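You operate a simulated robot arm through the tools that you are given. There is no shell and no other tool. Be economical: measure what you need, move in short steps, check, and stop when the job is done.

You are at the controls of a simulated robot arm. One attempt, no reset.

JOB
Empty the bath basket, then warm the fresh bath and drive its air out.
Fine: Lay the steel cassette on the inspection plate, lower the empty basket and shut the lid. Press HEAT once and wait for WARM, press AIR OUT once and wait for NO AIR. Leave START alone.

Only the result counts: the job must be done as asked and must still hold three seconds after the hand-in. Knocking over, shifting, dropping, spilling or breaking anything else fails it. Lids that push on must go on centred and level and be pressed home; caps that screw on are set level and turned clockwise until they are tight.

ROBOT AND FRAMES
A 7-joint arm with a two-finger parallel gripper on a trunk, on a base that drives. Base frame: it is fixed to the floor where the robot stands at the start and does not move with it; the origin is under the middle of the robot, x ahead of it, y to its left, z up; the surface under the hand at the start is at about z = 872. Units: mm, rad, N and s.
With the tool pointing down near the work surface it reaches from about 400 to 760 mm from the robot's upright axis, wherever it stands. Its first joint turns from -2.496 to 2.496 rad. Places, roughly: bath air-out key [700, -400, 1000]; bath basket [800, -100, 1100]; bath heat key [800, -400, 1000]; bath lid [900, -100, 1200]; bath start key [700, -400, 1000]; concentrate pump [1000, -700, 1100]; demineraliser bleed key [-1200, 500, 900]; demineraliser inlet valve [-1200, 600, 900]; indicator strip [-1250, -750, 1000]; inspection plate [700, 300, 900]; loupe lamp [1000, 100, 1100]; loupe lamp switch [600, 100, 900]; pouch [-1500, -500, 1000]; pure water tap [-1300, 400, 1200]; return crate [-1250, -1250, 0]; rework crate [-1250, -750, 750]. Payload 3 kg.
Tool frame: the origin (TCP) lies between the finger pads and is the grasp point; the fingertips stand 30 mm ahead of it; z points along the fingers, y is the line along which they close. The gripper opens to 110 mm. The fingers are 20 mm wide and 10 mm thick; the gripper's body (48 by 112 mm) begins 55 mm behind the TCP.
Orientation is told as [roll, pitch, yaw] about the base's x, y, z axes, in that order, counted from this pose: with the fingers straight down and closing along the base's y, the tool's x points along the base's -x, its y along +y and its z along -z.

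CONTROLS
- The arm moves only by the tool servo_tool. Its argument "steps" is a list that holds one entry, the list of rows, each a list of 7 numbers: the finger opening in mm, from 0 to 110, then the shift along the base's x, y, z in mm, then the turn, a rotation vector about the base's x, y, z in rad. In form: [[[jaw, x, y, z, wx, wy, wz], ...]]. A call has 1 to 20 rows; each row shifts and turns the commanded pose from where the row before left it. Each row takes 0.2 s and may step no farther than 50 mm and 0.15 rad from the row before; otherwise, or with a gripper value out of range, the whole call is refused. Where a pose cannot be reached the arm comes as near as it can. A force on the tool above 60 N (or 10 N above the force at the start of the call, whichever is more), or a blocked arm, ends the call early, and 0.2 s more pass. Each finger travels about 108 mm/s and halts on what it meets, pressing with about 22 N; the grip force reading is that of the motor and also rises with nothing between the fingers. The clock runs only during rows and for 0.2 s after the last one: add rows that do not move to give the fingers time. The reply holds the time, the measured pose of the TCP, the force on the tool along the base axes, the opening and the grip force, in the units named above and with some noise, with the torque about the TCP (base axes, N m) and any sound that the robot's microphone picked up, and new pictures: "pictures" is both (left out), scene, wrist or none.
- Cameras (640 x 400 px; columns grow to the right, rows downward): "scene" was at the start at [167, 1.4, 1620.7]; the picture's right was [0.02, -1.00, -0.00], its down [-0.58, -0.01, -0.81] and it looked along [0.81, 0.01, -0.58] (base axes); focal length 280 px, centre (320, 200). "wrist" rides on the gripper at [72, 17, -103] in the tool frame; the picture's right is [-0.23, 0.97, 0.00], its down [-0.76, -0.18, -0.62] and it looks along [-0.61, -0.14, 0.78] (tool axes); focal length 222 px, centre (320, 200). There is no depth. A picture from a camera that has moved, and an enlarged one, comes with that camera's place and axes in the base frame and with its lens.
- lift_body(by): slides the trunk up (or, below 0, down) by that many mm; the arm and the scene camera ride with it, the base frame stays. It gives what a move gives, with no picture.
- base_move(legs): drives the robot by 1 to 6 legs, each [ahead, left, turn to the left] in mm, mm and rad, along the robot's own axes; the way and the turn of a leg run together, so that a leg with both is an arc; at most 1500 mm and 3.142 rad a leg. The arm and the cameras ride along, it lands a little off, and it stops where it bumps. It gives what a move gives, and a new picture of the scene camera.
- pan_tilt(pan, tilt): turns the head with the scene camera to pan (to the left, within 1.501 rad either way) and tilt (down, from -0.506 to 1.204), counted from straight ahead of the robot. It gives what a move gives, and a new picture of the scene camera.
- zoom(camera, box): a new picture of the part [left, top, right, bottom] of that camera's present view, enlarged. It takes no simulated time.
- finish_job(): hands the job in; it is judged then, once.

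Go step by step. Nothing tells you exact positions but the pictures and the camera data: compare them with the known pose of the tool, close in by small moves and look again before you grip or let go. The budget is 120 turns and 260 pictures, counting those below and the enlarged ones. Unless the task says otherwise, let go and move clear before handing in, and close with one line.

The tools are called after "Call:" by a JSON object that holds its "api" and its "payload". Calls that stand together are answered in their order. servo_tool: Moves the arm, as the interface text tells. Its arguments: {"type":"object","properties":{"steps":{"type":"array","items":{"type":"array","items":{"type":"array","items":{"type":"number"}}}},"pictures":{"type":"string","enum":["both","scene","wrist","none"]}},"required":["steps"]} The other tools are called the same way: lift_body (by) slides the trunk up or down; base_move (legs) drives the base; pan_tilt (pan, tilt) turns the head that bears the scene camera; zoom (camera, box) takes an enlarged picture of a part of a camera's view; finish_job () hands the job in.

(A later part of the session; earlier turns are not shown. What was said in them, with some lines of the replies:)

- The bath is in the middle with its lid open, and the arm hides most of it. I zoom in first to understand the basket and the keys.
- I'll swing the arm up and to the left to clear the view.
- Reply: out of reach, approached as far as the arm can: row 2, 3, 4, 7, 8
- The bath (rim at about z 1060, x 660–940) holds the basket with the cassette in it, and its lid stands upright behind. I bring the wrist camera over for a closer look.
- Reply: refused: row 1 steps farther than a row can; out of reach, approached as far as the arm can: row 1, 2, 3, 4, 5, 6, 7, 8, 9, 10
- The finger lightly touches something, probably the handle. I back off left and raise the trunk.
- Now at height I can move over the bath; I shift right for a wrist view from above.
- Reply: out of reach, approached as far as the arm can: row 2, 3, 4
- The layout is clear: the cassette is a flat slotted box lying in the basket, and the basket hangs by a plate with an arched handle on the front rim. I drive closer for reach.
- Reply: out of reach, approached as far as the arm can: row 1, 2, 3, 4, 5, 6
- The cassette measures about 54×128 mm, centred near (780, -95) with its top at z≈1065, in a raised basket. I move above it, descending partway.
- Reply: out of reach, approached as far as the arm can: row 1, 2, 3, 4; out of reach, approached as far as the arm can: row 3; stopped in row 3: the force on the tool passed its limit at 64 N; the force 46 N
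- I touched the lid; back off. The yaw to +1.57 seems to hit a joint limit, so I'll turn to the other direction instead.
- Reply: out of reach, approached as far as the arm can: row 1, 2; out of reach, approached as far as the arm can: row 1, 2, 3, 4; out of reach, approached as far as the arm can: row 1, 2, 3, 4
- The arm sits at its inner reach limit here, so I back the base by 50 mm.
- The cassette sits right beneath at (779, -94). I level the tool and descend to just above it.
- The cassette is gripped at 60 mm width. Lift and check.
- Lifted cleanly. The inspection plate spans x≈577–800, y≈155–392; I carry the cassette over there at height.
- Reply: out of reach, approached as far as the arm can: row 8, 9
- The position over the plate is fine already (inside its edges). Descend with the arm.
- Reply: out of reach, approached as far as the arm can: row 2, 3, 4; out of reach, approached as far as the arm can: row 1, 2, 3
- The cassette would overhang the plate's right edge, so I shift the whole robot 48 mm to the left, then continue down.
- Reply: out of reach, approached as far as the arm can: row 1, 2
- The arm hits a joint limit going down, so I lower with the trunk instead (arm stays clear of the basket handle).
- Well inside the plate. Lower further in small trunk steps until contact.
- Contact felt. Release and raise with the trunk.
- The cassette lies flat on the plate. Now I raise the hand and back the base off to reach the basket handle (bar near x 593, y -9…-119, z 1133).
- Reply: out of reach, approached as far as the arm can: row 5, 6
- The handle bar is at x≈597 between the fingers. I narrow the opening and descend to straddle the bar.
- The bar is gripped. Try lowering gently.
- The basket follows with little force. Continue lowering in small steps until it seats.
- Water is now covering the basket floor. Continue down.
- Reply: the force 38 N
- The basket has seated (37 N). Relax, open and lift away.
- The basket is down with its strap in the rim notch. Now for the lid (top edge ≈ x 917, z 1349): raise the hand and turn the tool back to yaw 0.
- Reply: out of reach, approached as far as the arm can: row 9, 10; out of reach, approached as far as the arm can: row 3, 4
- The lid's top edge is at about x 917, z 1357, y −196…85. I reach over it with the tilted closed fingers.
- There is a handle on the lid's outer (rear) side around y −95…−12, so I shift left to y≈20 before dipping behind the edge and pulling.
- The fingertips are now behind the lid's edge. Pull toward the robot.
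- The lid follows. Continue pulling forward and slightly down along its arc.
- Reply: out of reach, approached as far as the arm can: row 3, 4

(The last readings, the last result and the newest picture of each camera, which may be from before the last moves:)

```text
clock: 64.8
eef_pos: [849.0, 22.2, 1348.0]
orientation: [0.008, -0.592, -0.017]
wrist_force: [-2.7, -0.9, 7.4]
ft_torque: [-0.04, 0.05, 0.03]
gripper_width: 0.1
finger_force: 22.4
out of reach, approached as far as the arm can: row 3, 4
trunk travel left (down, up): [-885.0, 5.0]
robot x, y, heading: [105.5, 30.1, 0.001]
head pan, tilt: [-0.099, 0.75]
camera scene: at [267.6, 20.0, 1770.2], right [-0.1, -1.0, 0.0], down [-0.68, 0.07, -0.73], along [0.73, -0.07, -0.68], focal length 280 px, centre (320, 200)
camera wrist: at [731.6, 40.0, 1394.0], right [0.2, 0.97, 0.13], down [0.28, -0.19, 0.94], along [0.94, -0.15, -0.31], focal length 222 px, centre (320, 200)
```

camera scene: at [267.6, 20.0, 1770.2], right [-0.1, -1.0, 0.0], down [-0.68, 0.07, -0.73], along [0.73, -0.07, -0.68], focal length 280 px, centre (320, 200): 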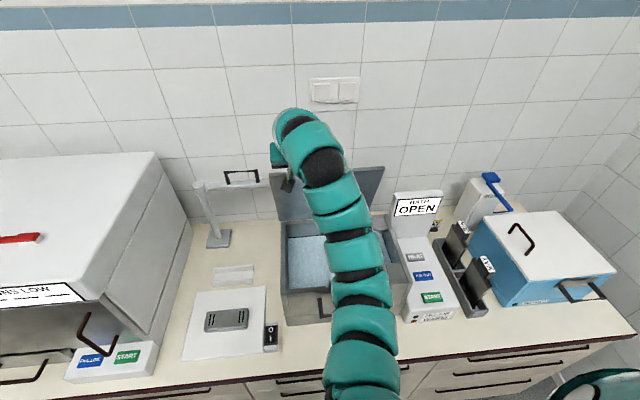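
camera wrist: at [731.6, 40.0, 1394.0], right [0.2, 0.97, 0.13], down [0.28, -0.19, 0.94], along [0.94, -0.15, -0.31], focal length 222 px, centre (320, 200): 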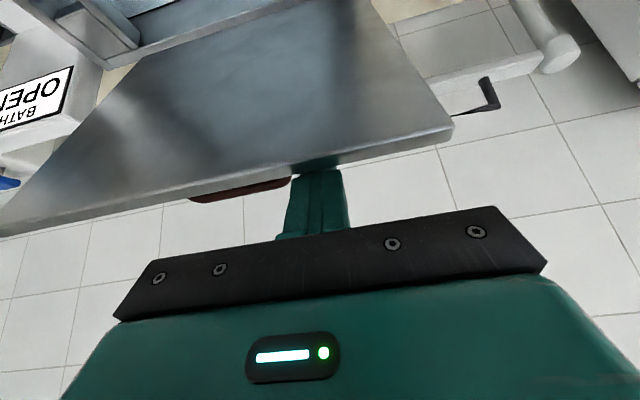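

The lid holds its angle (friction hinge). The arm is at its inner limit, so I pull with the base and lower with the trunk.

Call:
{"api": "base_move", "payload": {"legs": [[-60, 0, 0]]}}

Call:
{"api": "lift_body", "payload": {"by": -25}}

Call:
{"api": "zoom", "payload": {"camera": "wrist", "box": [0, 0, 640, 400]}}

```text
clock: 65.7
eef_pos: [788.6, 22.2, 1347.9]
orientation: [0.008, -0.592, -0.017]
wrist_force: [-1.3, -0.3, 0.3]
ft_torque: [-0.01, -0.04, 0.01]
gripper_width: 0.0
finger_force: 21.9
trunk travel left (down, up): [-885.0, 5.0]
robot x, y, heading: [46.0, 28.0, 0.003]
head pan, tilt: [-0.099, 0.75]
camera scene: at [207.1, 20.2, 1770.2], right [-0.1, -0.99, 0.0], down [-0.68, 0.07, -0.73], along [0.73, -0.07, -0.68], focal length 280 px, centre (320, 200)
```

scene: 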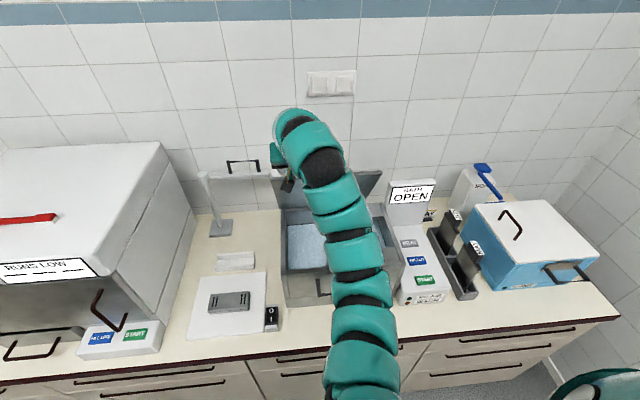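

```text
clock: 66.5
eef_pos: [791.5, 21.8, 1320.0]
orientation: [0.01, -0.589, -0.018]
wrist_force: [0.5, 0.5, 0.4]
ft_torque: [0.0, -0.01, 0.01]
gripper_width: 0.0
finger_force: 21.9
trunk travel left (down, up): [-860.0, 30.0]
robot x, y, heading: [44.7, 25.3, 0.006]
head pan, tilt: [-0.099, 0.75]
```

```text
1.00 times, centred on (320, 200) of wrist (not enlarged: the box is as wide or as high as the picture)
camera zoom: at [673.7, 40.2, 1367.9], right [0.2, 0.97, 0.13], down [0.28, -0.19, 0.94], along [0.94, -0.15, -0.31], focal length 222 px, centre (320, 200)
```

zoom: 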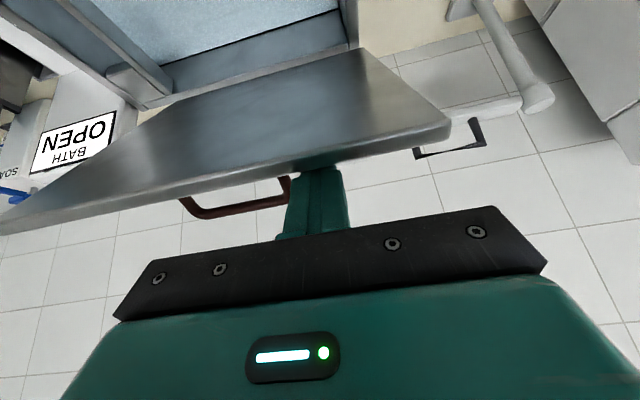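

Working well. Continue pulling and lowering alternately.

Call:
{"api": "base_move", "payload": {"legs": [[-40, 0, 0]]}}

Call:
{"api": "lift_body", "payload": {"by": -40}}

Call:
{"api": "base_move", "payload": {"legs": [[-35, 0, 0]]}}

Call:
{"api": "lift_body", "payload": {"by": -40}}

Call:
{"api": "zoom", "payload": {"camera": "wrist", "box": [0, 0, 640, 400]}}

```text
clock: 67.3
eef_pos: [748.0, 20.8, 1321.0]
orientation: [0.009, -0.592, -0.018]
wrist_force: [-0.8, -0.4, 0.4]
ft_torque: [0.02, -0.01, 0.04]
gripper_width: 0.0
finger_force: 22.1
trunk travel left (down, up): [-860.0, 30.0]
robot x, y, heading: [9.2, 28.1, 0.002]
head pan, tilt: [-0.099, 0.75]
camera scene: at [167.4, 20.2, 1745.2], right [-0.1, -0.99, 0.0], down [-0.68, 0.07, -0.73], along [0.73, -0.07, -0.68], focal length 280 px, centre (320, 200)
```

scene: 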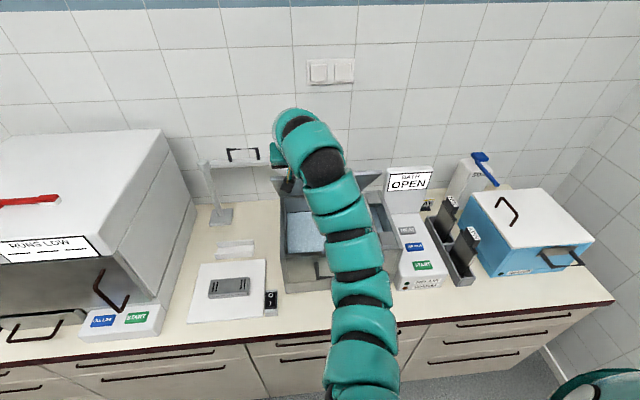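

```text
clock: 68.2
eef_pos: [750.8, 21.3, 1281.3]
orientation: [0.008, -0.59, -0.017]
wrist_force: [-0.6, 0.5, -0.2]
ft_torque: [0.01, 0.0, -0.02]
gripper_width: 0.0
finger_force: 21.8
trunk travel left (down, up): [-820.0, 70.0]
robot x, y, heading: [8.3, 26.8, 0.004]
head pan, tilt: [-0.099, 0.75]
```

```text
clock: 69.0
eef_pos: [713.6, 21.1, 1282.3]
orientation: [0.007, -0.593, -0.019]
wrist_force: [-0.7, 0.1, 0.3]
ft_torque: [-0.04, -0.01, 0.02]
gripper_width: 0.0
finger_force: 21.9
trunk travel left (down, up): [-820.0, 70.0]
robot x, y, heading: [-29.7, 28.4, -0.005]
head pan, tilt: [-0.099, 0.75]
camera scene: at [132.2, 20.2, 1705.2], right [-0.1, -0.99, 0.0], down [-0.68, 0.07, -0.73], along [0.73, -0.07, -0.68], focal length 280 px, centre (320, 200)
```

scene: 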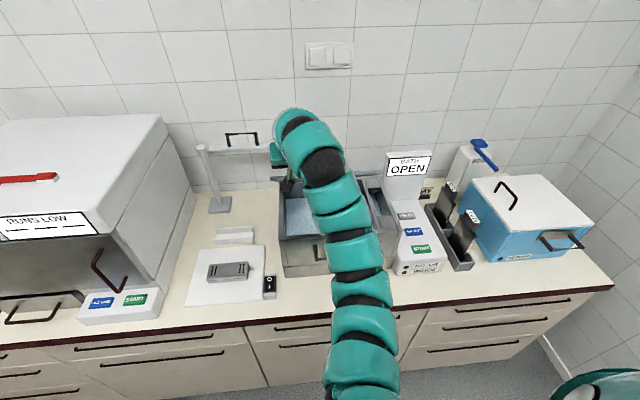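

```text
clock: 69.8
eef_pos: [716.9, 21.9, 1240.3]
orientation: [0.007, -0.59, -0.017]
wrist_force: [-0.3, 0.0, 0.7]
ft_torque: [-0.02, 0.01, 0.02]
gripper_width: 0.0
finger_force: 21.7
trunk travel left (down, up): [-780.0, 110.0]
robot x, y, heading: [-24.5, 29.3, -0.001]
head pan, tilt: [-0.099, 0.75]
```

```text
1.00 times, centred on (320, 200) of wrist (not enlarged: the box is as wide or as high as the picture)
camera zoom: at [598.4, 40.0, 1288.2], right [0.2, 0.97, 0.13], down [0.28, -0.19, 0.94], along [0.94, -0.15, -0.31], focal length 222 px, centre (320, 200)
```

zoom: 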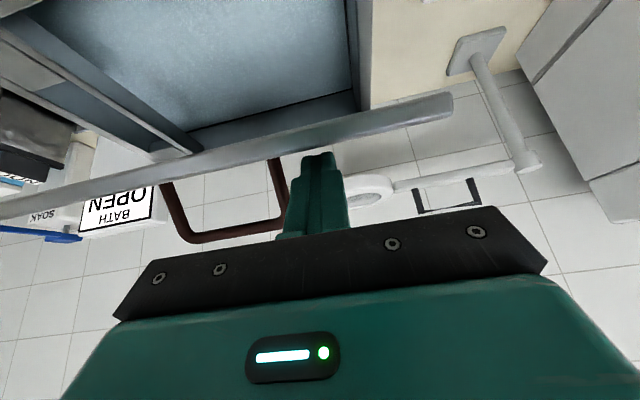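

The fingers are now over the lid's outer face; push down with the trunk.

Call:
{"api": "lift_body", "payload": {"by": -30}}

Call:
{"api": "zoom", "payload": {"camera": "wrist", "box": [0, 0, 640, 400]}}

```text
clock: 70.6
eef_pos: [716.7, 21.0, 1211.9]
orientation: [0.009, -0.591, -0.018]
wrist_force: [0.0, 0.5, 0.2]
ft_torque: [-0.02, -0.01, -0.01]
gripper_width: 0.0
finger_force: 22.1
trunk travel left (down, up): [-750.0, 140.0]
robot x, y, heading: [-28.7, 27.1, 0.005]
head pan, tilt: [-0.099, 0.75]
```

```text
1.00 times, centred on (320, 200) of wrist (not enlarged: the box is as wide or as high as the picture)
camera zoom: at [598.4, 40.1, 1258.2], right [0.2, 0.97, 0.13], down [0.28, -0.19, 0.94], along [0.94, -0.15, -0.31], focal length 222 px, centre (320, 200)
```

zoom: 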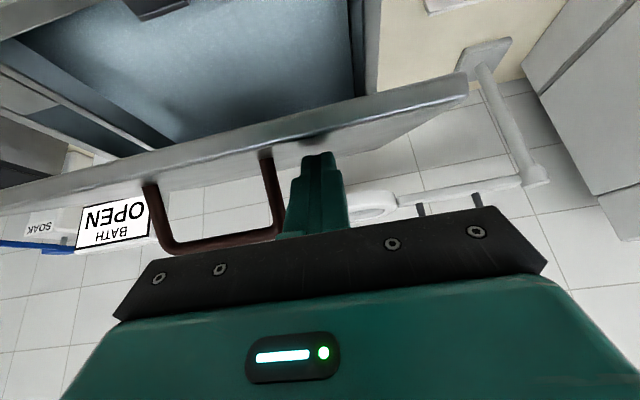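

Call:
{"api": "servo_tool", "payload": {"steps": [[[0, 0, 25, 0, 0, 0, 0], [0, 0, 0, 0, 0, 0, 0]]], "pictures": "none"}}

Call:
{"api": "lift_body", "payload": {"by": -30}}

Call:
{"api": "zoom", "payload": {"camera": "wrist", "box": [0, 0, 640, 400]}}

```text
clock: 71.2
eef_pos: [717.2, 46.9, 1211.7]
orientation: [0.008, -0.59, -0.018]
wrist_force: [-1.1, 0.0, 0.6]
ft_torque: [0.01, 0.01, 0.06]
gripper_width: 0.0
finger_force: 21.9
trunk travel left (down, up): [-750.0, 140.0]
robot x, y, heading: [-22.0, 25.2, 0.001]
head pan, tilt: [-0.099, 0.75]
```

```text
clock: 72.0
eef_pos: [715.5, 47.0, 1182.5]
orientation: [0.01, -0.591, -0.017]
wrist_force: [0.0, -0.3, 0.7]
ft_torque: [-0.01, -0.01, 0.0]
gripper_width: 0.2
finger_force: 22.0
trunk travel left (down, up): [-720.0, 170.0]
robot x, y, heading: [-24.2, 30.6, -0.003]
head pan, tilt: [-0.099, 0.75]
```

```text
1.00 times, centred on (320, 200) of wrist (not enlarged: the box is as wide or as high as the picture)
camera zoom: at [598.5, 65.1, 1228.0], right [0.2, 0.97, 0.13], down [0.28, -0.19, 0.94], along [0.94, -0.15, -0.31], focal length 222 px, centre (320, 200)
```

zoom: 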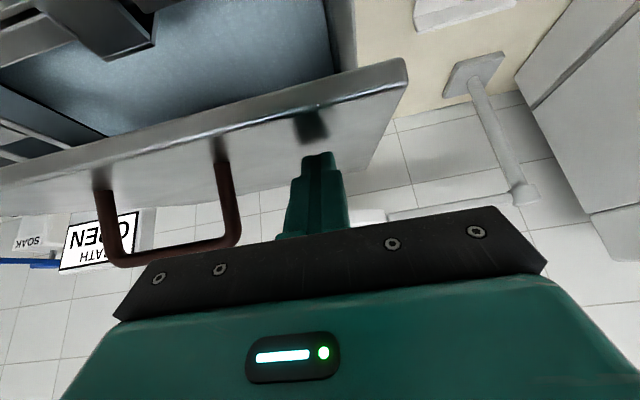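

Call:
{"api": "lift_body", "payload": {"by": -40}}

Call:
{"api": "zoom", "payload": {"camera": "wrist", "box": [0, 0, 640, 400]}}

```text
clock: 72.8
eef_pos: [716.2, 46.7, 1140.4]
orientation: [0.008, -0.591, -0.019]
wrist_force: [-0.8, 0.7, 0.9]
ft_torque: [0.0, 0.02, 0.04]
gripper_width: 0.0
finger_force: 21.6
trunk travel left (down, up): [-680.0, 210.0]
robot x, y, heading: [-29.9, 24.5, 0.008]
head pan, tilt: [-0.099, 0.75]
```

```text
1.00 times, centred on (320, 200) of wrist (not enlarged: the box is as wide or as high as the picture)
camera zoom: at [598.6, 65.1, 1188.0], right [0.2, 0.97, 0.13], down [0.28, -0.19, 0.94], along [0.94, -0.15, -0.31], focal length 222 px, centre (320, 200)
```

zoom: 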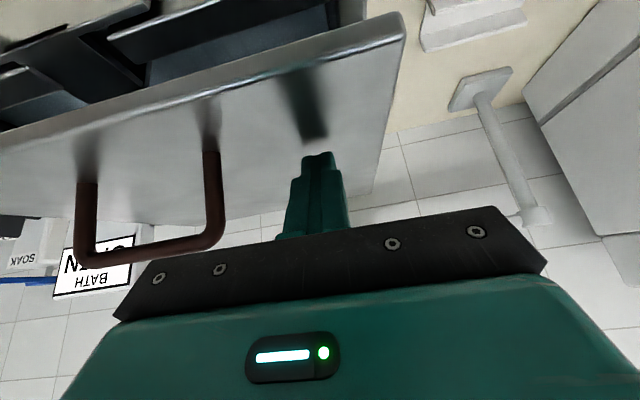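

Call:
{"api": "servo_tool", "payload": {"steps": [[[0, 0, 0, 0, 0, 0, 0], [0, 0, 0, 0, 0, 0, 0]]]}}

```text
clock: 73.4
eef_pos: [716.9, 46.1, 1140.5]
orientation: [0.01, -0.591, -0.019]
wrist_force: [0.0, -0.2, 0.0]
ft_torque: [0.0, 0.01, -0.01]
gripper_width: 0.1
finger_force: 22.2
trunk travel left (down, up): [-680.0, 210.0]
robot x, y, heading: [-26.6, 30.6, -0.002]
head pan, tilt: [-0.099, 0.75]
camera scene: at [134.8, 20.2, 1565.0], right [-0.1, -0.99, 0.0], down [-0.68, 0.07, -0.73], along [0.73, -0.07, -0.68], focal length 280 px, centre (320, 200)
camera wrist: at [598.7, 65.1, 1187.9], right [0.2, 0.97, 0.13], down [0.28, -0.19, 0.94], along [0.94, -0.15, -0.31], focal length 222 px, centre (320, 200)
```

scene: 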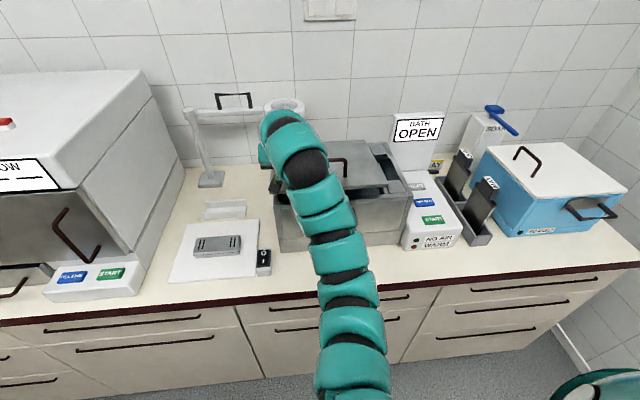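
wrist: 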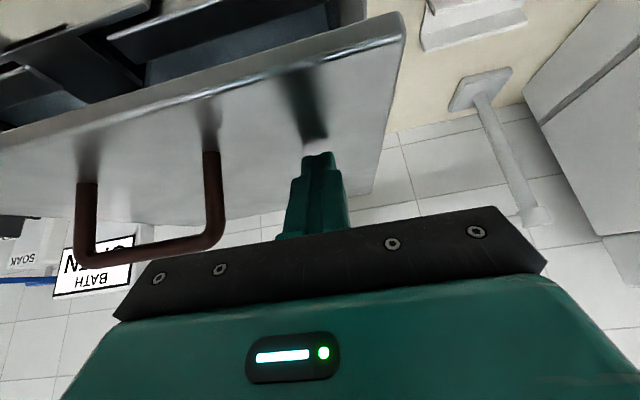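

Call:
{"api": "lift_body", "payload": {"by": -20}}

Call:
{"api": "lift_body", "payload": {"by": -10}}

Call:
{"api": "zoom", "payload": {"camera": "scene", "box": [240, 90, 480, 270]}}

Call:
{"api": "zoom", "payload": {"camera": "wrist", "box": [0, 0, 640, 400]}}

```text
clock: 74.0
eef_pos: [717.2, 47.2, 1121.5]
orientation: [0.008, -0.589, -0.017]
wrist_force: [-0.6, -0.4, -0.1]
ft_torque: [0.01, 0.03, 0.0]
gripper_width: 0.1
finger_force: 22.2
trunk travel left (down, up): [-660.0, 230.0]
robot x, y, heading: [-29.2, 29.9, 0.003]
head pan, tilt: [-0.099, 0.75]
```

```text
clock: 74.6
eef_pos: [716.4, 48.3, 1113.4]
orientation: [0.009, -0.596, -0.02]
wrist_force: [7.2, 1.8, 19.1]
ft_torque: [0.03, -0.36, 0.05]
gripper_width: 0.0
finger_force: 22.3
trunk travel left (down, up): [-650.0, 240.0]
robot x, y, heading: [-24.1, 22.4, -0.006]
head pan, tilt: [-0.099, 0.75]
```

```text
2.22 times, centred on (360, 180) of scene
camera zoom: at [133.5, 20.3, 1535.5], right [-0.1, -0.99, 0.0], down [-0.68, 0.07, -0.73], along [0.73, -0.07, -0.68], focal length 623 px, centre (231, 244)
```

zoom: 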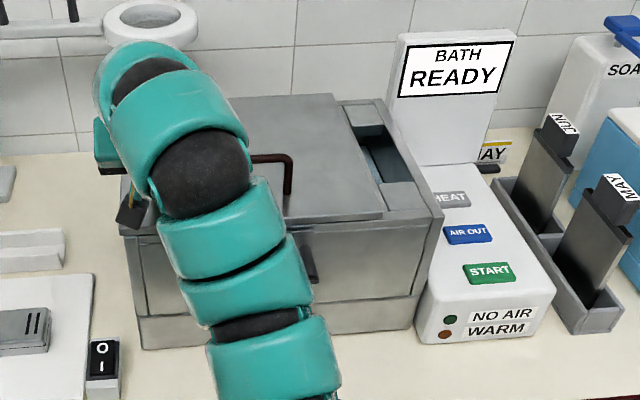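

```text
1.00 times, centred on (320, 200) of wrist (not enlarged: the box is as wide or as high as the picture)
camera zoom: at [598.1, 65.0, 1160.0], right [0.2, 0.97, 0.14], down [0.28, -0.19, 0.94], along [0.94, -0.15, -0.31], focal length 222 px, centre (320, 200)
```

zoom: 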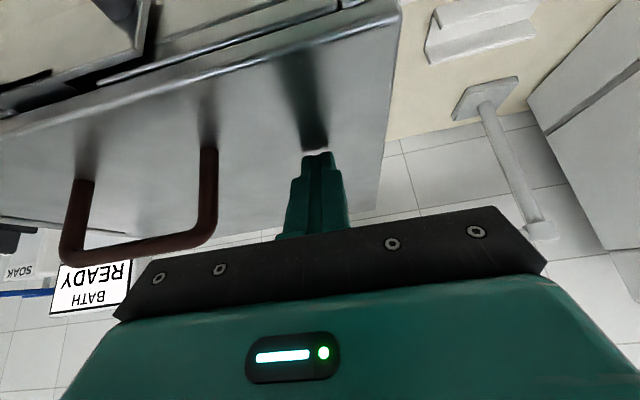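

The bath now shows READY, so the lid is shut. Keys triangulated: HEAT ≈ (812, −365, 962), AIR OUT ≈ (738, −365, 961), START ≈ (665, −366). I raise, untilt and drive to the right.

Call:
{"api": "lift_body", "payload": {"by": 235}}

Call:
{"api": "servo_tool", "payload": {"steps": [[[0, 0, 0, 0, 0, 0.15, 0], [0, 0, 0, 0, 0, 0.15, 0], [0, 0, 0, 0, 0, 0.15, 0], [0, 0, 0, 0, 0, 0.14, 0.02], [0, 0, 0, 0, 0, 0, 0]]], "pictures": "none"}}

Call:
{"api": "base_move", "payload": {"legs": [[0, -278, 0], [106, 0, 0]]}}

```text
clock: 77.1
eef_pos: [717.1, 47.3, 1345.5]
orientation: [0.009, -0.59, -0.016]
wrist_force: [0.0, 0.7, 0.3]
ft_torque: [0.0, 0.02, 0.02]
gripper_width: 0.0
finger_force: 21.8
trunk travel left (down, up): [-885.0, 5.0]
robot x, y, heading: [-25.4, 28.5, -0.0]
head pan, tilt: [-0.099, 0.75]
```

```text
clock: 78.3
eef_pos: [715.0, 48.1, 1348.4]
orientation: [-0.001, 0.0, 0.008]
wrist_force: [0.0, 0.9, 0.4]
ft_torque: [0.01, -0.03, 0.01]
gripper_width: 0.0
finger_force: 21.8
trunk travel left (down, up): [-885.0, 5.0]
robot x, y, heading: [-25.5, 26.7, 0.001]
head pan, tilt: [-0.099, 0.75]
```

```text
clock: 81.0
eef_pos: [824.1, -228.4, 1346.4]
orientation: [0.001, 0.0, 0.009]
wrist_force: [1.5, -0.5, 0.3]
ft_torque: [-0.01, 0.03, 0.04]
gripper_width: 0.1
finger_force: 22.7
trunk travel left (down, up): [-885.0, 5.0]
robot x, y, heading: [79.7, -251.1, -0.007]
head pan, tilt: [-0.099, 0.75]
camera scene: at [242.6, -255.7, 1769.9], right [-0.1, -1.0, 0.0], down [-0.68, 0.07, -0.73], along [0.73, -0.07, -0.68], focal length 280 px, centre (320, 200)
```

scene: 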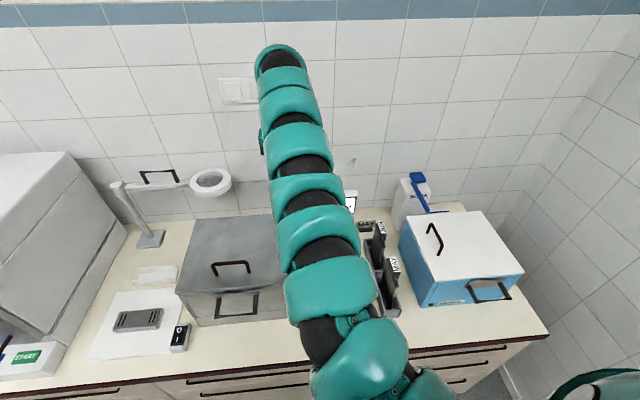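

Call:
{"api": "servo_tool", "payload": {"steps": [[[0, 0, -40, 0, 0, 0, 0], [0, -4, -40, 0, 0, 0, 0], [0, -4, -40, -20, 0, 0, 0], [0, -4, -17, -40, 0, 0, 0], [0, 0, 0, -40, 0, 0, 0], [0, 0, 0, -40, 0, 0, 0], [0, 0, 0, -40, 0, 0, -0.009], [0, 0, 0, 0, 0, 0, 0]]]}}

```text
clock: 82.8
eef_pos: [812.4, -365.6, 1166.8]
orientation: [0.001, 0.0, -0.001]
wrist_force: [0.3, 0.2, -0.7]
ft_torque: [-0.01, -0.03, 0.0]
gripper_width: 0.0
finger_force: 21.2
trunk travel left (down, up): [-885.0, 5.0]
robot x, y, heading: [80.8, -247.4, 0.006]
head pan, tilt: [-0.099, 0.75]
camera scene: at [241.3, -256.1, 1770.1], right [-0.1, -1.0, 0.0], down [-0.68, 0.07, -0.73], along [0.73, -0.07, -0.68], focal length 280 px, centre (320, 200)
camera wrist: at [738.8, -349.1, 1271.0], right [0.23, 0.97, 0.0], down [0.76, -0.18, 0.62], along [0.61, -0.14, -0.78], focal length 222 px, centre (320, 200)
```

scene: 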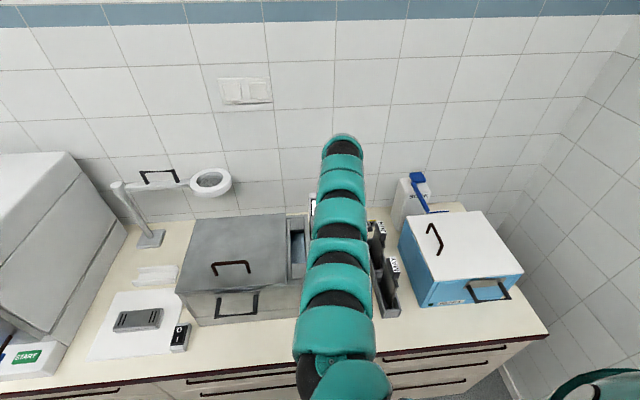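
wrist: 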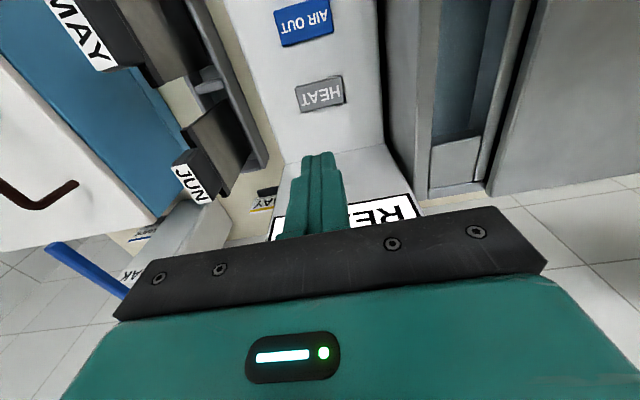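

Position confirmed above HEAT. Descend close to the key.

Call:
{"api": "servo_tool", "payload": {"steps": [[[0, 0, 0, -40, 0, 0, 0], [0, 0, 0, -40, 0, 0, 0], [0, -2, 0, -40, 0, 0, 0], [0, 0, 0, -35, 0, 0, 0], [0, 0, 0, 0, 0, 0, 0]]]}}

```text
clock: 84.0
eef_pos: [808.9, -366.7, 1011.1]
orientation: [0.0, -0.001, -0.002]
wrist_force: [-1.2, -0.1, 0.0]
ft_torque: [0.02, 0.0, -0.02]
gripper_width: 0.0
finger_force: 21.8
trunk travel left (down, up): [-885.0, 5.0]
robot x, y, heading: [82.5, -252.0, 0.0]
head pan, tilt: [-0.099, 0.75]
camera scene: at [241.2, -255.8, 1770.1], right [-0.1, -1.0, 0.0], down [-0.68, 0.07, -0.73], along [0.73, -0.07, -0.68], focal length 280 px, centre (320, 200)
camera wrist: at [736.6, -349.4, 1116.3], right [0.23, 0.97, 0.0], down [0.76, -0.18, 0.62], along [0.61, -0.14, -0.78], focal length 222 px, centre (320, 200)
```

scene: 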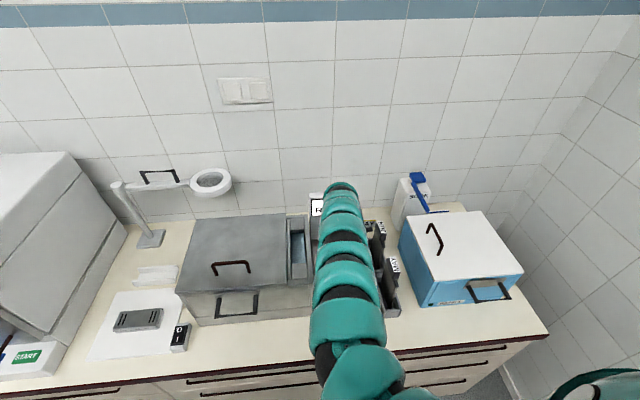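
wrist: 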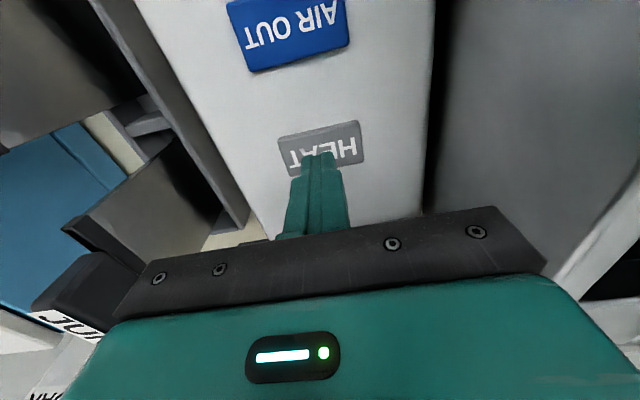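

Call:
{"api": "servo_tool", "payload": {"steps": [[[0, 0, 0, -5, 0, 0, 0], [0, 0, 0, -5, 0, 0, 0], [0, 0, 0, -3, 0, 0, 0], [0, 0, 0, -2, 0, 0, 0], [0, 0, 0, -2, 0, 0, 0]]], "pictures": "wrist"}}

```text
clock: 85.2
eef_pos: [808.3, -366.3, 994.2]
orientation: [0.0, 0.003, -0.001]
wrist_force: [-1.5, -0.4, 2.3]
ft_torque: [0.01, 0.02, -0.01]
gripper_width: 0.0
finger_force: 21.4
trunk travel left (down, up): [-885.0, 5.0]
robot x, y, heading: [80.1, -245.7, 0.0]
head pan, tilt: [-0.099, 0.75]
heard: click
camera wrist: at [736.4, -348.9, 1098.6], right [0.23, 0.97, 0.0], down [0.76, -0.18, 0.62], along [0.61, -0.14, -0.78], focal length 222 px, centre (320, 200)
```

wrist: 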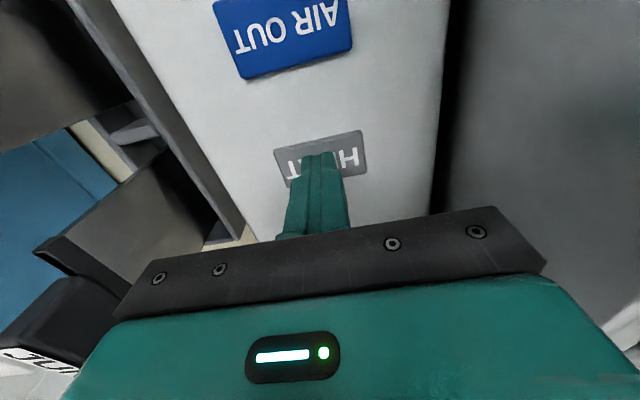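

A click: HEAT is pressed. I withdraw upward and to the left to see the display.

Call:
{"api": "servo_tool", "payload": {"steps": [[[0, 0, 0, 10, 0, 0, 0], [0, 0, 0, 40, 0, 0, 0], [0, 0, 0, 45, 0, 0, 0], [0, 0, 0, 45, 0, 0, 0], [0, 0, 0, 45, 0, 0, 0], [0, 0, 0, 30, 0, 0, 0], [0, 0, 45, 0, 0, 0, 0], [0, 0, 45, 0, 0, 0, 0], [0, 0, 45, 0, 0, 0, 0], [0, 0, 45, 0, 0, 0, 0], [0, 0, 45, 0, 0, 0, 0], [0, 0, 0, 0, 0, 0, 0]]], "pictures": "scene"}}

Call:
{"api": "zoom", "payload": {"camera": "scene", "box": [260, 170, 440, 340]}}

```text
clock: 87.8
eef_pos: [809.1, -140.8, 1208.9]
orientation: [0.002, 0.0, -0.003]
wrist_force: [0.4, -0.7, 0.1]
ft_torque: [-0.01, -0.01, -0.02]
gripper_width: 0.0
finger_force: 22.3
trunk travel left (down, up): [-885.0, 5.0]
robot x, y, heading: [81.9, -248.6, 0.002]
head pan, tilt: [-0.099, 0.75]
camera scene: at [241.4, -256.8, 1770.0], right [-0.1, -1.0, 0.0], down [-0.68, 0.07, -0.73], along [0.73, -0.07, -0.68], focal length 280 px, centre (320, 200)
```

scene: 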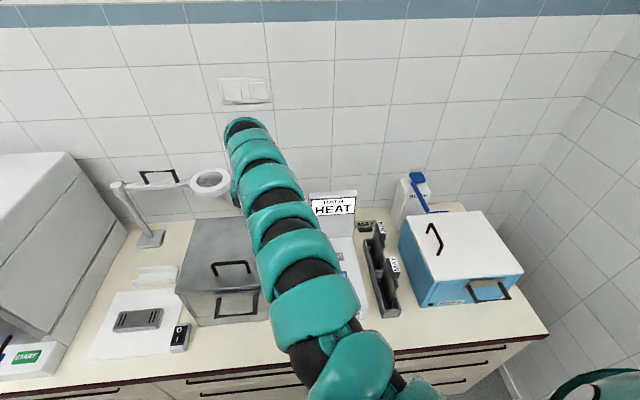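

```text
2.35 times, centred on (350, 255) of scene
camera zoom: at [241.4, -256.8, 1770.0], right [-0.1, -1.0, 0.0], down [-0.68, 0.07, -0.73], along [0.73, -0.07, -0.68], focal length 660 px, centre (249, 71)
```

zoom: 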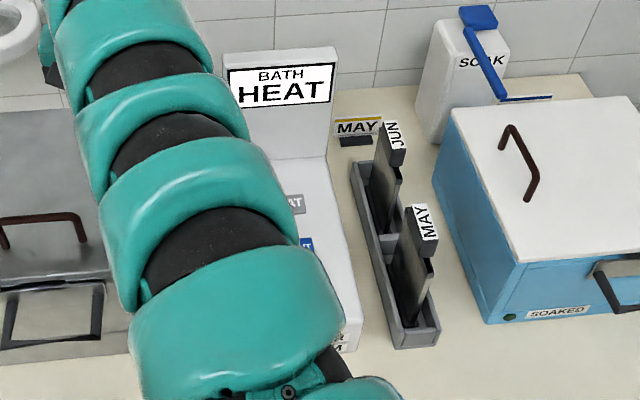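

The display shows HEAT. Wait for WARM.

Call:
{"api": "servo_tool", "payload": {"steps": [[[0, 0, 0, 0, 0, 0, 0], [0, 0, 0, 0, 0, 0, 0], [0, 0, 0, 0, 0, 0, 0], [0, 0, 0, 0, 0, 0, 0], [0, 0, 0, 0, 0, 0, 0], [0, 0, 0, 0, 0, 0, 0], [0, 0, 0, 0, 0, 0, 0], [0, 0, 0, 0, 0, 0, 0], [0, 0, 0, 0, 0, 0, 0], [0, 0, 0, 0, 0, 0, 0], [0, 0, 0, 0, 0, 0, 0], [0, 0, 0, 0, 0, 0, 0], [0, 0, 0, 0, 0, 0, 0], [0, 0, 0, 0, 0, 0, 0], [0, 0, 0, 0, 0, 0, 0], [0, 0, 0, 0, 0, 0, 0], [0, 0, 0, 0, 0, 0, 0], [0, 0, 0, 0, 0, 0, 0], [0, 0, 0, 0, 0, 0, 0], [0, 0, 0, 0, 0, 0, 0]]], "pictures": "none"}}

Call:
{"api": "servo_tool", "payload": {"steps": [[[0, 0, 25, 0, 0, 0, 0], [0, 0, 25, 0, 0, 0, 0], [0, 0, 25, 0, 0, 0, 0], [0, 0, 25, 0, 0, 0, 0], [0, 0, 0, 0, 0, 0, 0], [0, 0, 0, 0, 0, 0, 0], [0, 0, 0, 0, 0, 0, 0], [0, 0, 0, 0, 0, 0, 0], [0, 0, 0, 0, 0, 0, 0], [0, 0, 0, 0, 0, 0, 0], [0, 0, 0, 0, 0, 0, 0], [0, 0, 0, 0, 0, 0, 0], [0, 0, 0, 0, 0, 0, 0], [0, 0, 0, 0, 0, 0, 0], [0, 0, 0, 0, 0, 0, 0], [0, 0, 0, 0, 0, 0, 0], [0, 0, 0, 0, 0, 0, 0], [0, 0, 0, 0, 0, 0, 0], [0, 0, 0, 0, 0, 0, 0], [0, 0, 0, 0, 0, 0, 0]]], "pictures": "scene"}}

Call:
{"api": "zoom", "payload": {"camera": "scene", "box": [260, 170, 440, 340]}}

```text
clock: 92.0
eef_pos: [810.9, -139.8, 1208.8]
orientation: [0.0, 0.001, -0.002]
wrist_force: [0.0, -1.0, 0.3]
ft_torque: [0.0, -0.01, 0.02]
gripper_width: 0.0
finger_force: 21.4
trunk travel left (down, up): [-885.0, 5.0]
robot x, y, heading: [81.1, -246.5, -0.004]
head pan, tilt: [-0.099, 0.75]
```

```text
clock: 96.2
eef_pos: [798.6, -81.1, 1207.7]
orientation: [0.0, 0.0, -0.004]
wrist_force: [-0.3, 0.0, 0.3]
ft_torque: [0.01, 0.05, 0.02]
gripper_width: 0.0
finger_force: 22.0
out of reach, approached as far as the arm can: row 2, 3, 4
trunk travel left (down, up): [-885.0, 5.0]
robot x, y, heading: [80.2, -249.1, -0.001]
head pan, tilt: [-0.099, 0.75]
camera scene: at [241.9, -256.1, 1770.0], right [-0.1, -1.0, 0.0], down [-0.68, 0.07, -0.73], along [0.73, -0.07, -0.68], focal length 280 px, centre (320, 200)
```

scene: 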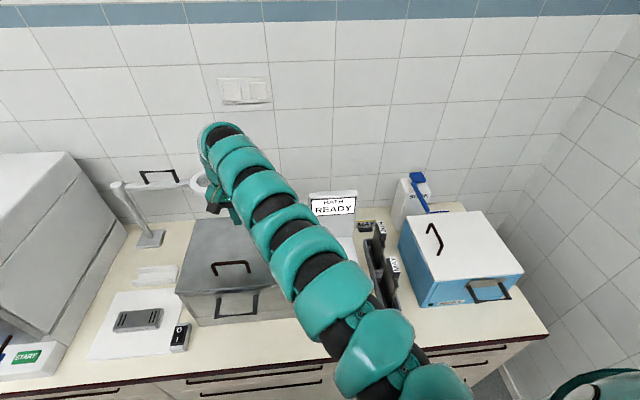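

```text
2.35 times, centred on (350, 255) of scene
camera zoom: at [241.9, -256.1, 1770.0], right [-0.1, -1.0, 0.0], down [-0.68, 0.07, -0.73], along [0.73, -0.07, -0.68], focal length 660 px, centre (249, 71)
```

zoom: 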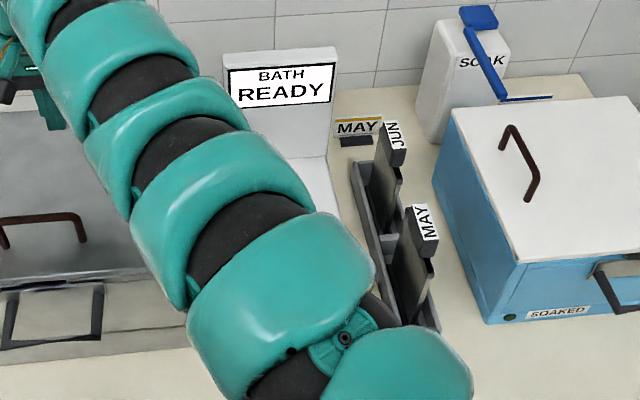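

The display has returned to READY; I need to see the WARM lamp, so I back off and left for a clear view.

Call:
{"api": "base_move", "payload": {"legs": [[-120, 0, 0], [0, 200, 0]]}}

Call:
{"api": "zoom", "payload": {"camera": "scene", "box": [320, 130, 500, 290]}}

```text
clock: 98.7
eef_pos: [679.1, 122.1, 1207.7]
orientation: [-0.001, -0.001, -0.004]
wrist_force: [-0.1, 0.2, 0.0]
ft_torque: [-0.03, 0.01, -0.01]
gripper_width: 0.0
finger_force: 22.0
trunk travel left (down, up): [-885.0, 5.0]
robot x, y, heading: [-42.6, -44.8, 0.0]
head pan, tilt: [-0.099, 0.75]
camera scene: at [122.3, -52.5, 1770.0], right [-0.1, -0.99, 0.0], down [-0.68, 0.07, -0.73], along [0.73, -0.07, -0.68], focal length 280 px, centre (320, 200)
```

scene: 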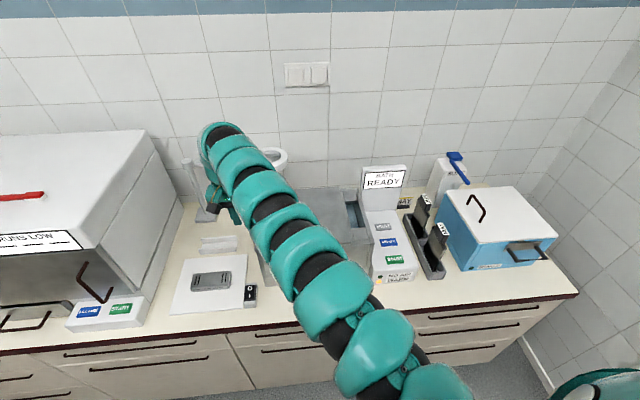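

```text
2.50 times, centred on (410, 210) of scene
camera zoom: at [122.3, -52.5, 1770.0], right [-0.1, -0.99, 0.0], down [-0.68, 0.07, -0.73], along [0.73, -0.07, -0.68], focal length 701 px, centre (95, 175)
```

zoom: 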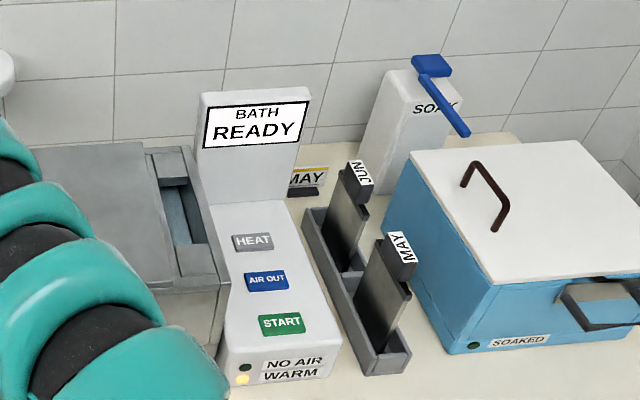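

The WARM lamp is lit. Return to press AIR OUT with the same arm configuration.

Call:
{"api": "base_move", "payload": {"legs": [[0, -200, 0], [50, 0, 0]]}}

Call:
{"api": "servo_tool", "payload": {"steps": [[[0, 5, -40, 10, 0, 0, 0], [0, 5, -42, 0, 0, 0, 0], [0, 0, -42, 0, 0, 0, 0], [0, 0, -42, 0, 0, 0, 0], [0, 0, -42, 0, 0, 0, 0], [0, 0, -42, 0, 0, 0, 0], [0, 0, -35, 0, 0, 0, 0.004], [0, 0, 0, 0, 0, 0, 0]]]}}

```text
clock: 100.8
eef_pos: [729.2, -79.5, 1207.1]
orientation: [0.001, 0.002, -0.004]
wrist_force: [0.7, -0.4, -0.9]
ft_torque: [0.0, 0.03, 0.01]
gripper_width: 0.1
finger_force: 22.2
trunk travel left (down, up): [-885.0, 5.0]
robot x, y, heading: [9.3, -240.8, -0.001]
head pan, tilt: [-0.099, 0.75]
camera scene: at [174.7, -252.5, 1769.7], right [-0.1, -0.99, 0.0], down [-0.68, 0.07, -0.73], along [0.73, -0.07, -0.68], focal length 280 px, centre (320, 200)
```

scene: 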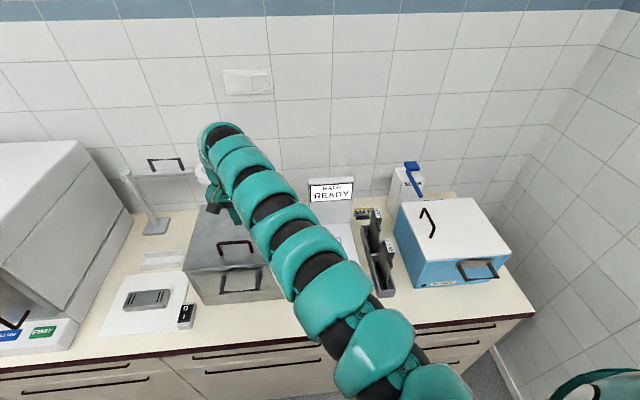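

```text
clock: 102.6
eef_pos: [738.1, -361.2, 1218.1]
orientation: [0.0, 0.001, 0.0]
wrist_force: [-0.6, 0.1, -0.6]
ft_torque: [0.0, -0.01, 0.0]
gripper_width: 0.1
finger_force: 22.1
trunk travel left (down, up): [-885.0, 5.0]
robot x, y, heading: [10.3, -244.5, -0.002]
head pan, tilt: [-0.099, 0.75]
camera scene: at [171.5, -251.0, 1770.0], right [-0.1, -0.99, 0.0], down [-0.68, 0.07, -0.73], along [0.73, -0.07, -0.68], focal length 280 px, centre (320, 200)
camera wrist: at [665.4, -345.5, 1322.4], right [0.23, 0.97, 0.0], down [0.76, -0.18, 0.62], along [0.61, -0.14, -0.78], focal length 222 px, centre (320, 200)
```

scene: 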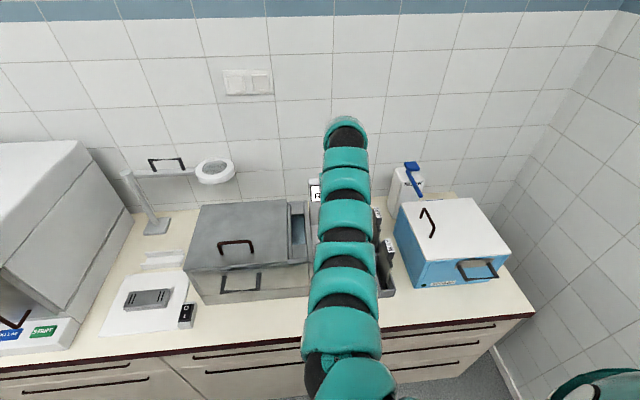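
wrist: 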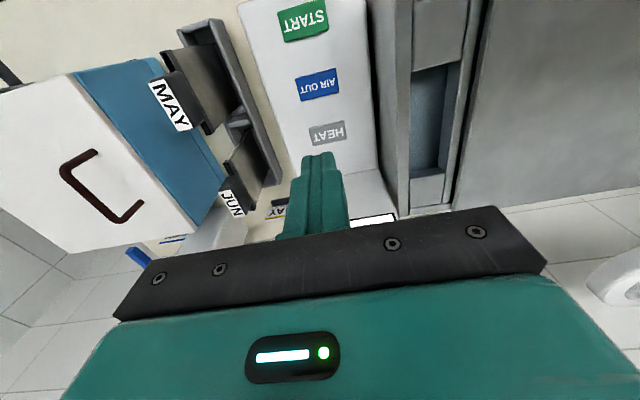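

Correctly above AIR OUT (x≈737). Descend to just above it.

Call:
{"api": "servo_tool", "payload": {"steps": [[[0, 0, -4, -40, 0, 0, 0], [0, 0, 0, -42, 0, 0, 0], [0, -1, 0, -42, 0, 0, 0], [0, 0, 0, -42, 0, 0, 0], [0, 0, 0, -41, 0, 0, 0], [0, 0, 0, 0, 0, 0, 0]]], "pictures": "wrist"}}

```text
clock: 104.0
eef_pos: [737.7, -366.8, 1010.0]
orientation: [0.0, 0.0, 0.0]
wrist_force: [0.3, 0.3, 0.2]
ft_torque: [-0.01, 0.03, -0.04]
gripper_width: 0.0
finger_force: 21.8
trunk travel left (down, up): [-885.0, 5.0]
robot x, y, heading: [6.0, -245.1, -0.002]
head pan, tilt: [-0.099, 0.75]
camera wrist: at [664.6, -349.7, 1114.6], right [0.23, 0.97, 0.0], down [0.76, -0.18, 0.62], along [0.61, -0.14, -0.78], focal length 222 px, centre (320, 200)
```

wrist: 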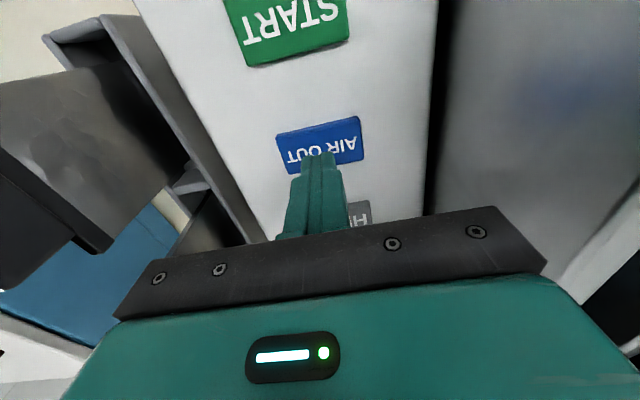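

Call:
{"api": "servo_tool", "payload": {"steps": [[[0, -1, 0, -5, 0, 0, 0], [0, 0, 0, -5, 0, 0, 0], [0, 0, 0, -3, 0, 0, 0], [0, 0, 0, -2, 0, 0, 0]]], "pictures": "none"}}

```text
clock: 105.0
eef_pos: [736.1, -365.5, 995.3]
orientation: [0.001, 0.002, 0.001]
wrist_force: [-0.3, 0.1, 0.1]
ft_torque: [-0.01, -0.01, 0.03]
gripper_width: 0.1
finger_force: 22.5
trunk travel left (down, up): [-885.0, 5.0]
robot x, y, heading: [10.9, -245.1, -0.004]
head pan, tilt: [-0.099, 0.75]
```

Call:
{"api": "servo_tool", "payload": {"steps": [[[0, 0, 0, -2, 0, 0, 0], [0, 0, 0, -1, 0, 0, 0]]], "pictures": "none"}}

```text
clock: 105.6
eef_pos: [736.7, -366.2, 993.0]
orientation: [0.001, 0.0, -0.002]
wrist_force: [1.5, -0.9, 1.8]
ft_torque: [0.04, -0.01, 0.0]
gripper_width: 0.1
finger_force: 21.8
trunk travel left (down, up): [-885.0, 5.0]
robot x, y, heading: [14.1, -242.0, -0.002]
head pan, tilt: [-0.099, 0.75]
heard: click
```

Click heard. Withdraw upward, left, and drive for a clear view.

Call:
{"api": "servo_tool", "payload": {"steps": [[[0, 0, 0, 10, 0, 0, 0], [0, 0, 0, 40, 0, 0, 0], [0, 0, 0, 45, 0, 0, 0], [0, 0, 0, 45, 0, 0, 0], [0, 0, 0, 45, 0, 0, 0], [0, 0, 0, 40, 0, 0, 0], [0, 0, 45, 0, 0, 0, 0], [0, 0, 45, 0, 0, 0, 0], [0, 0, 45, 0, 0, 0, 0], [0, 0, 45, 0, 0, 0, 0], [0, 0, 45, 0, 0, 0, 0], [0, 0, 30, 0, 0, 0, 0]]], "pictures": "none"}}

Call:
{"api": "base_move", "payload": {"legs": [[-60, 0, 0], [0, 200, 0]]}}

Call:
{"api": "servo_tool", "payload": {"steps": [[[0, 0, 0, 0, 0, 0, 0], [0, 0, 0, 0, 0, 0, 0], [0, 0, 0, 0, 0, 0, 0], [0, 0, 0, 0, 0, 0, 0], [0, 0, 0, 0, 0, 0, 0], [0, 0, 0, 0, 0, 0, 0], [0, 0, 0, 0, 0, 0, 0], [0, 0, 0, 0, 0, 0, 0], [0, 0, 0, 0, 0, 0, 0], [0, 0, 0, 0, 0, 0, 0]]], "pictures": "none"}}

Call:
{"api": "zoom", "payload": {"camera": "scene", "box": [320, 130, 500, 290]}}

```text
clock: 108.2
eef_pos: [734.9, -110.4, 1218.3]
orientation: [-0.002, 0.0, 0.0]
wrist_force: [0.7, 0.1, -0.9]
ft_torque: [0.01, 0.02, 0.01]
gripper_width: 0.0
finger_force: 22.0
trunk travel left (down, up): [-885.0, 5.0]
robot x, y, heading: [8.9, -243.8, 0.002]
head pan, tilt: [-0.099, 0.75]
```

```text
clock: 110.3
eef_pos: [676.7, 89.6, 1219.4]
orientation: [0.0, 0.001, -0.002]
wrist_force: [0.3, 0.2, -0.1]
ft_torque: [-0.01, -0.02, -0.02]
gripper_width: 0.0
finger_force: 21.9
trunk travel left (down, up): [-885.0, 5.0]
robot x, y, heading: [-46.9, -43.5, -0.008]
head pan, tilt: [-0.099, 0.75]
camera scene: at [113.0, -50.4, 1770.0], right [-0.1, -0.99, 0.0], down [-0.68, 0.07, -0.73], along [0.73, -0.08, -0.68], focal length 280 px, centre (320, 200)
```

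scene: 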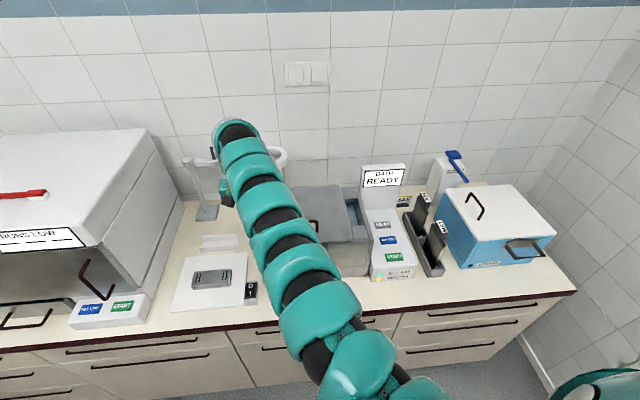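

```text
clock: 112.5
eef_pos: [677.8, 88.5, 1218.7]
orientation: [0.0, 0.0, -0.003]
wrist_force: [0.3, 0.4, 0.8]
ft_torque: [0.01, -0.07, 0.02]
gripper_width: 0.2
finger_force: 22.1
trunk travel left (down, up): [-885.0, 5.0]
robot x, y, heading: [-46.4, -40.4, -0.003]
head pan, tilt: [-0.099, 0.75]
```

```text
2.50 times, centred on (410, 210) of scene
camera zoom: at [112.8, -51.6, 1770.0], right [-0.1, -0.99, 0.0], down [-0.68, 0.07, -0.73], along [0.73, -0.07, -0.68], focal length 701 px, centre (95, 175)
```

zoom: 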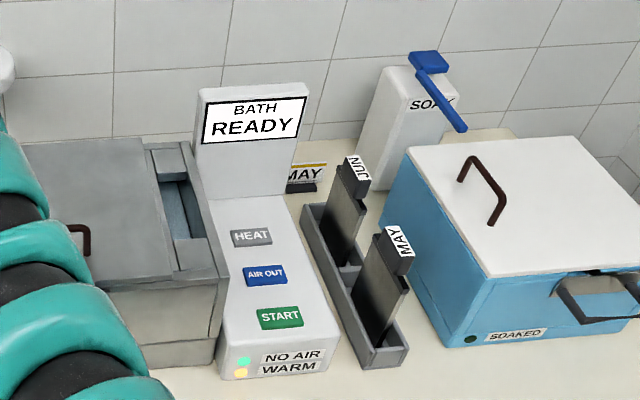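

Both NO AIR and WARM lamps are lit and the display shows READY. One last check of the cassette and lid.

Call:
{"api": "zoom", "payload": {"camera": "scene", "box": [160, 160, 400, 320]}}

Call:
{"api": "zoom", "payload": {"camera": "wrist", "box": [0, 0, 640, 400]}}

```text
2.50 times, centred on (280, 240) of scene
camera zoom: at [112.8, -51.6, 1770.0], right [-0.1, -0.99, 0.0], down [-0.68, 0.07, -0.73], along [0.73, -0.07, -0.68], focal length 701 px, centre (420, 100)
```

zoom: 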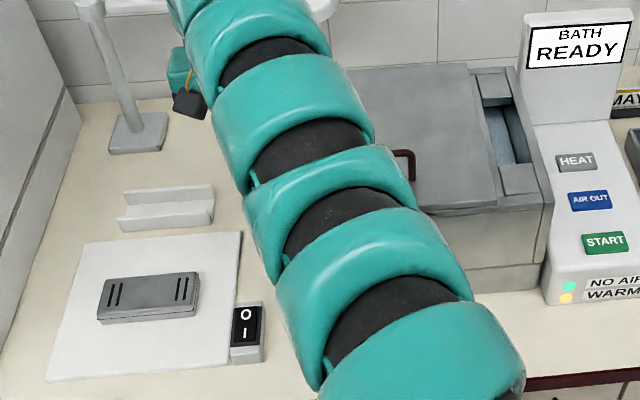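

```text
1.00 times, centred on (320, 200) of wrist (not enlarged: the box is as wide or as high as the picture)
camera zoom: at [604.7, 105.3, 1322.9], right [0.23, 0.97, 0.0], down [0.76, -0.18, 0.62], along [0.61, -0.14, -0.78], focal length 222 px, centre (320, 200)
```

zoom: 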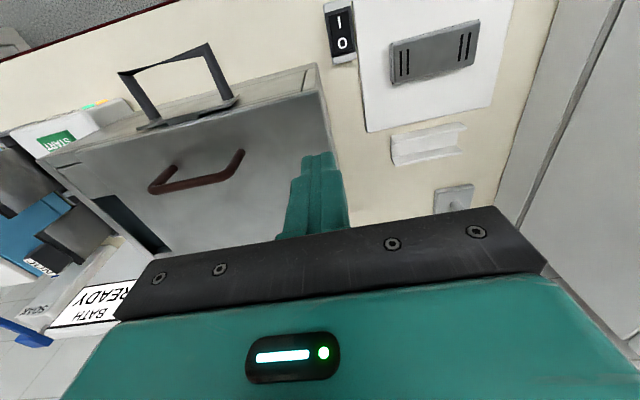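

The cassette lies flat on the plate, the basket is down, the lid is shut and both lamps are lit, so I hand in.

Call:
{"api": "finish_job", "payload": {}}

```text
The job is handed in.
```

The job is done and handed in: the steel cassette is on the inspection plate, the empty basket is lowered and the lid is shut. HEAT and AIR OUT were each pressed once, both the WARM and NO AIR lamps are lit, and START was left alone.
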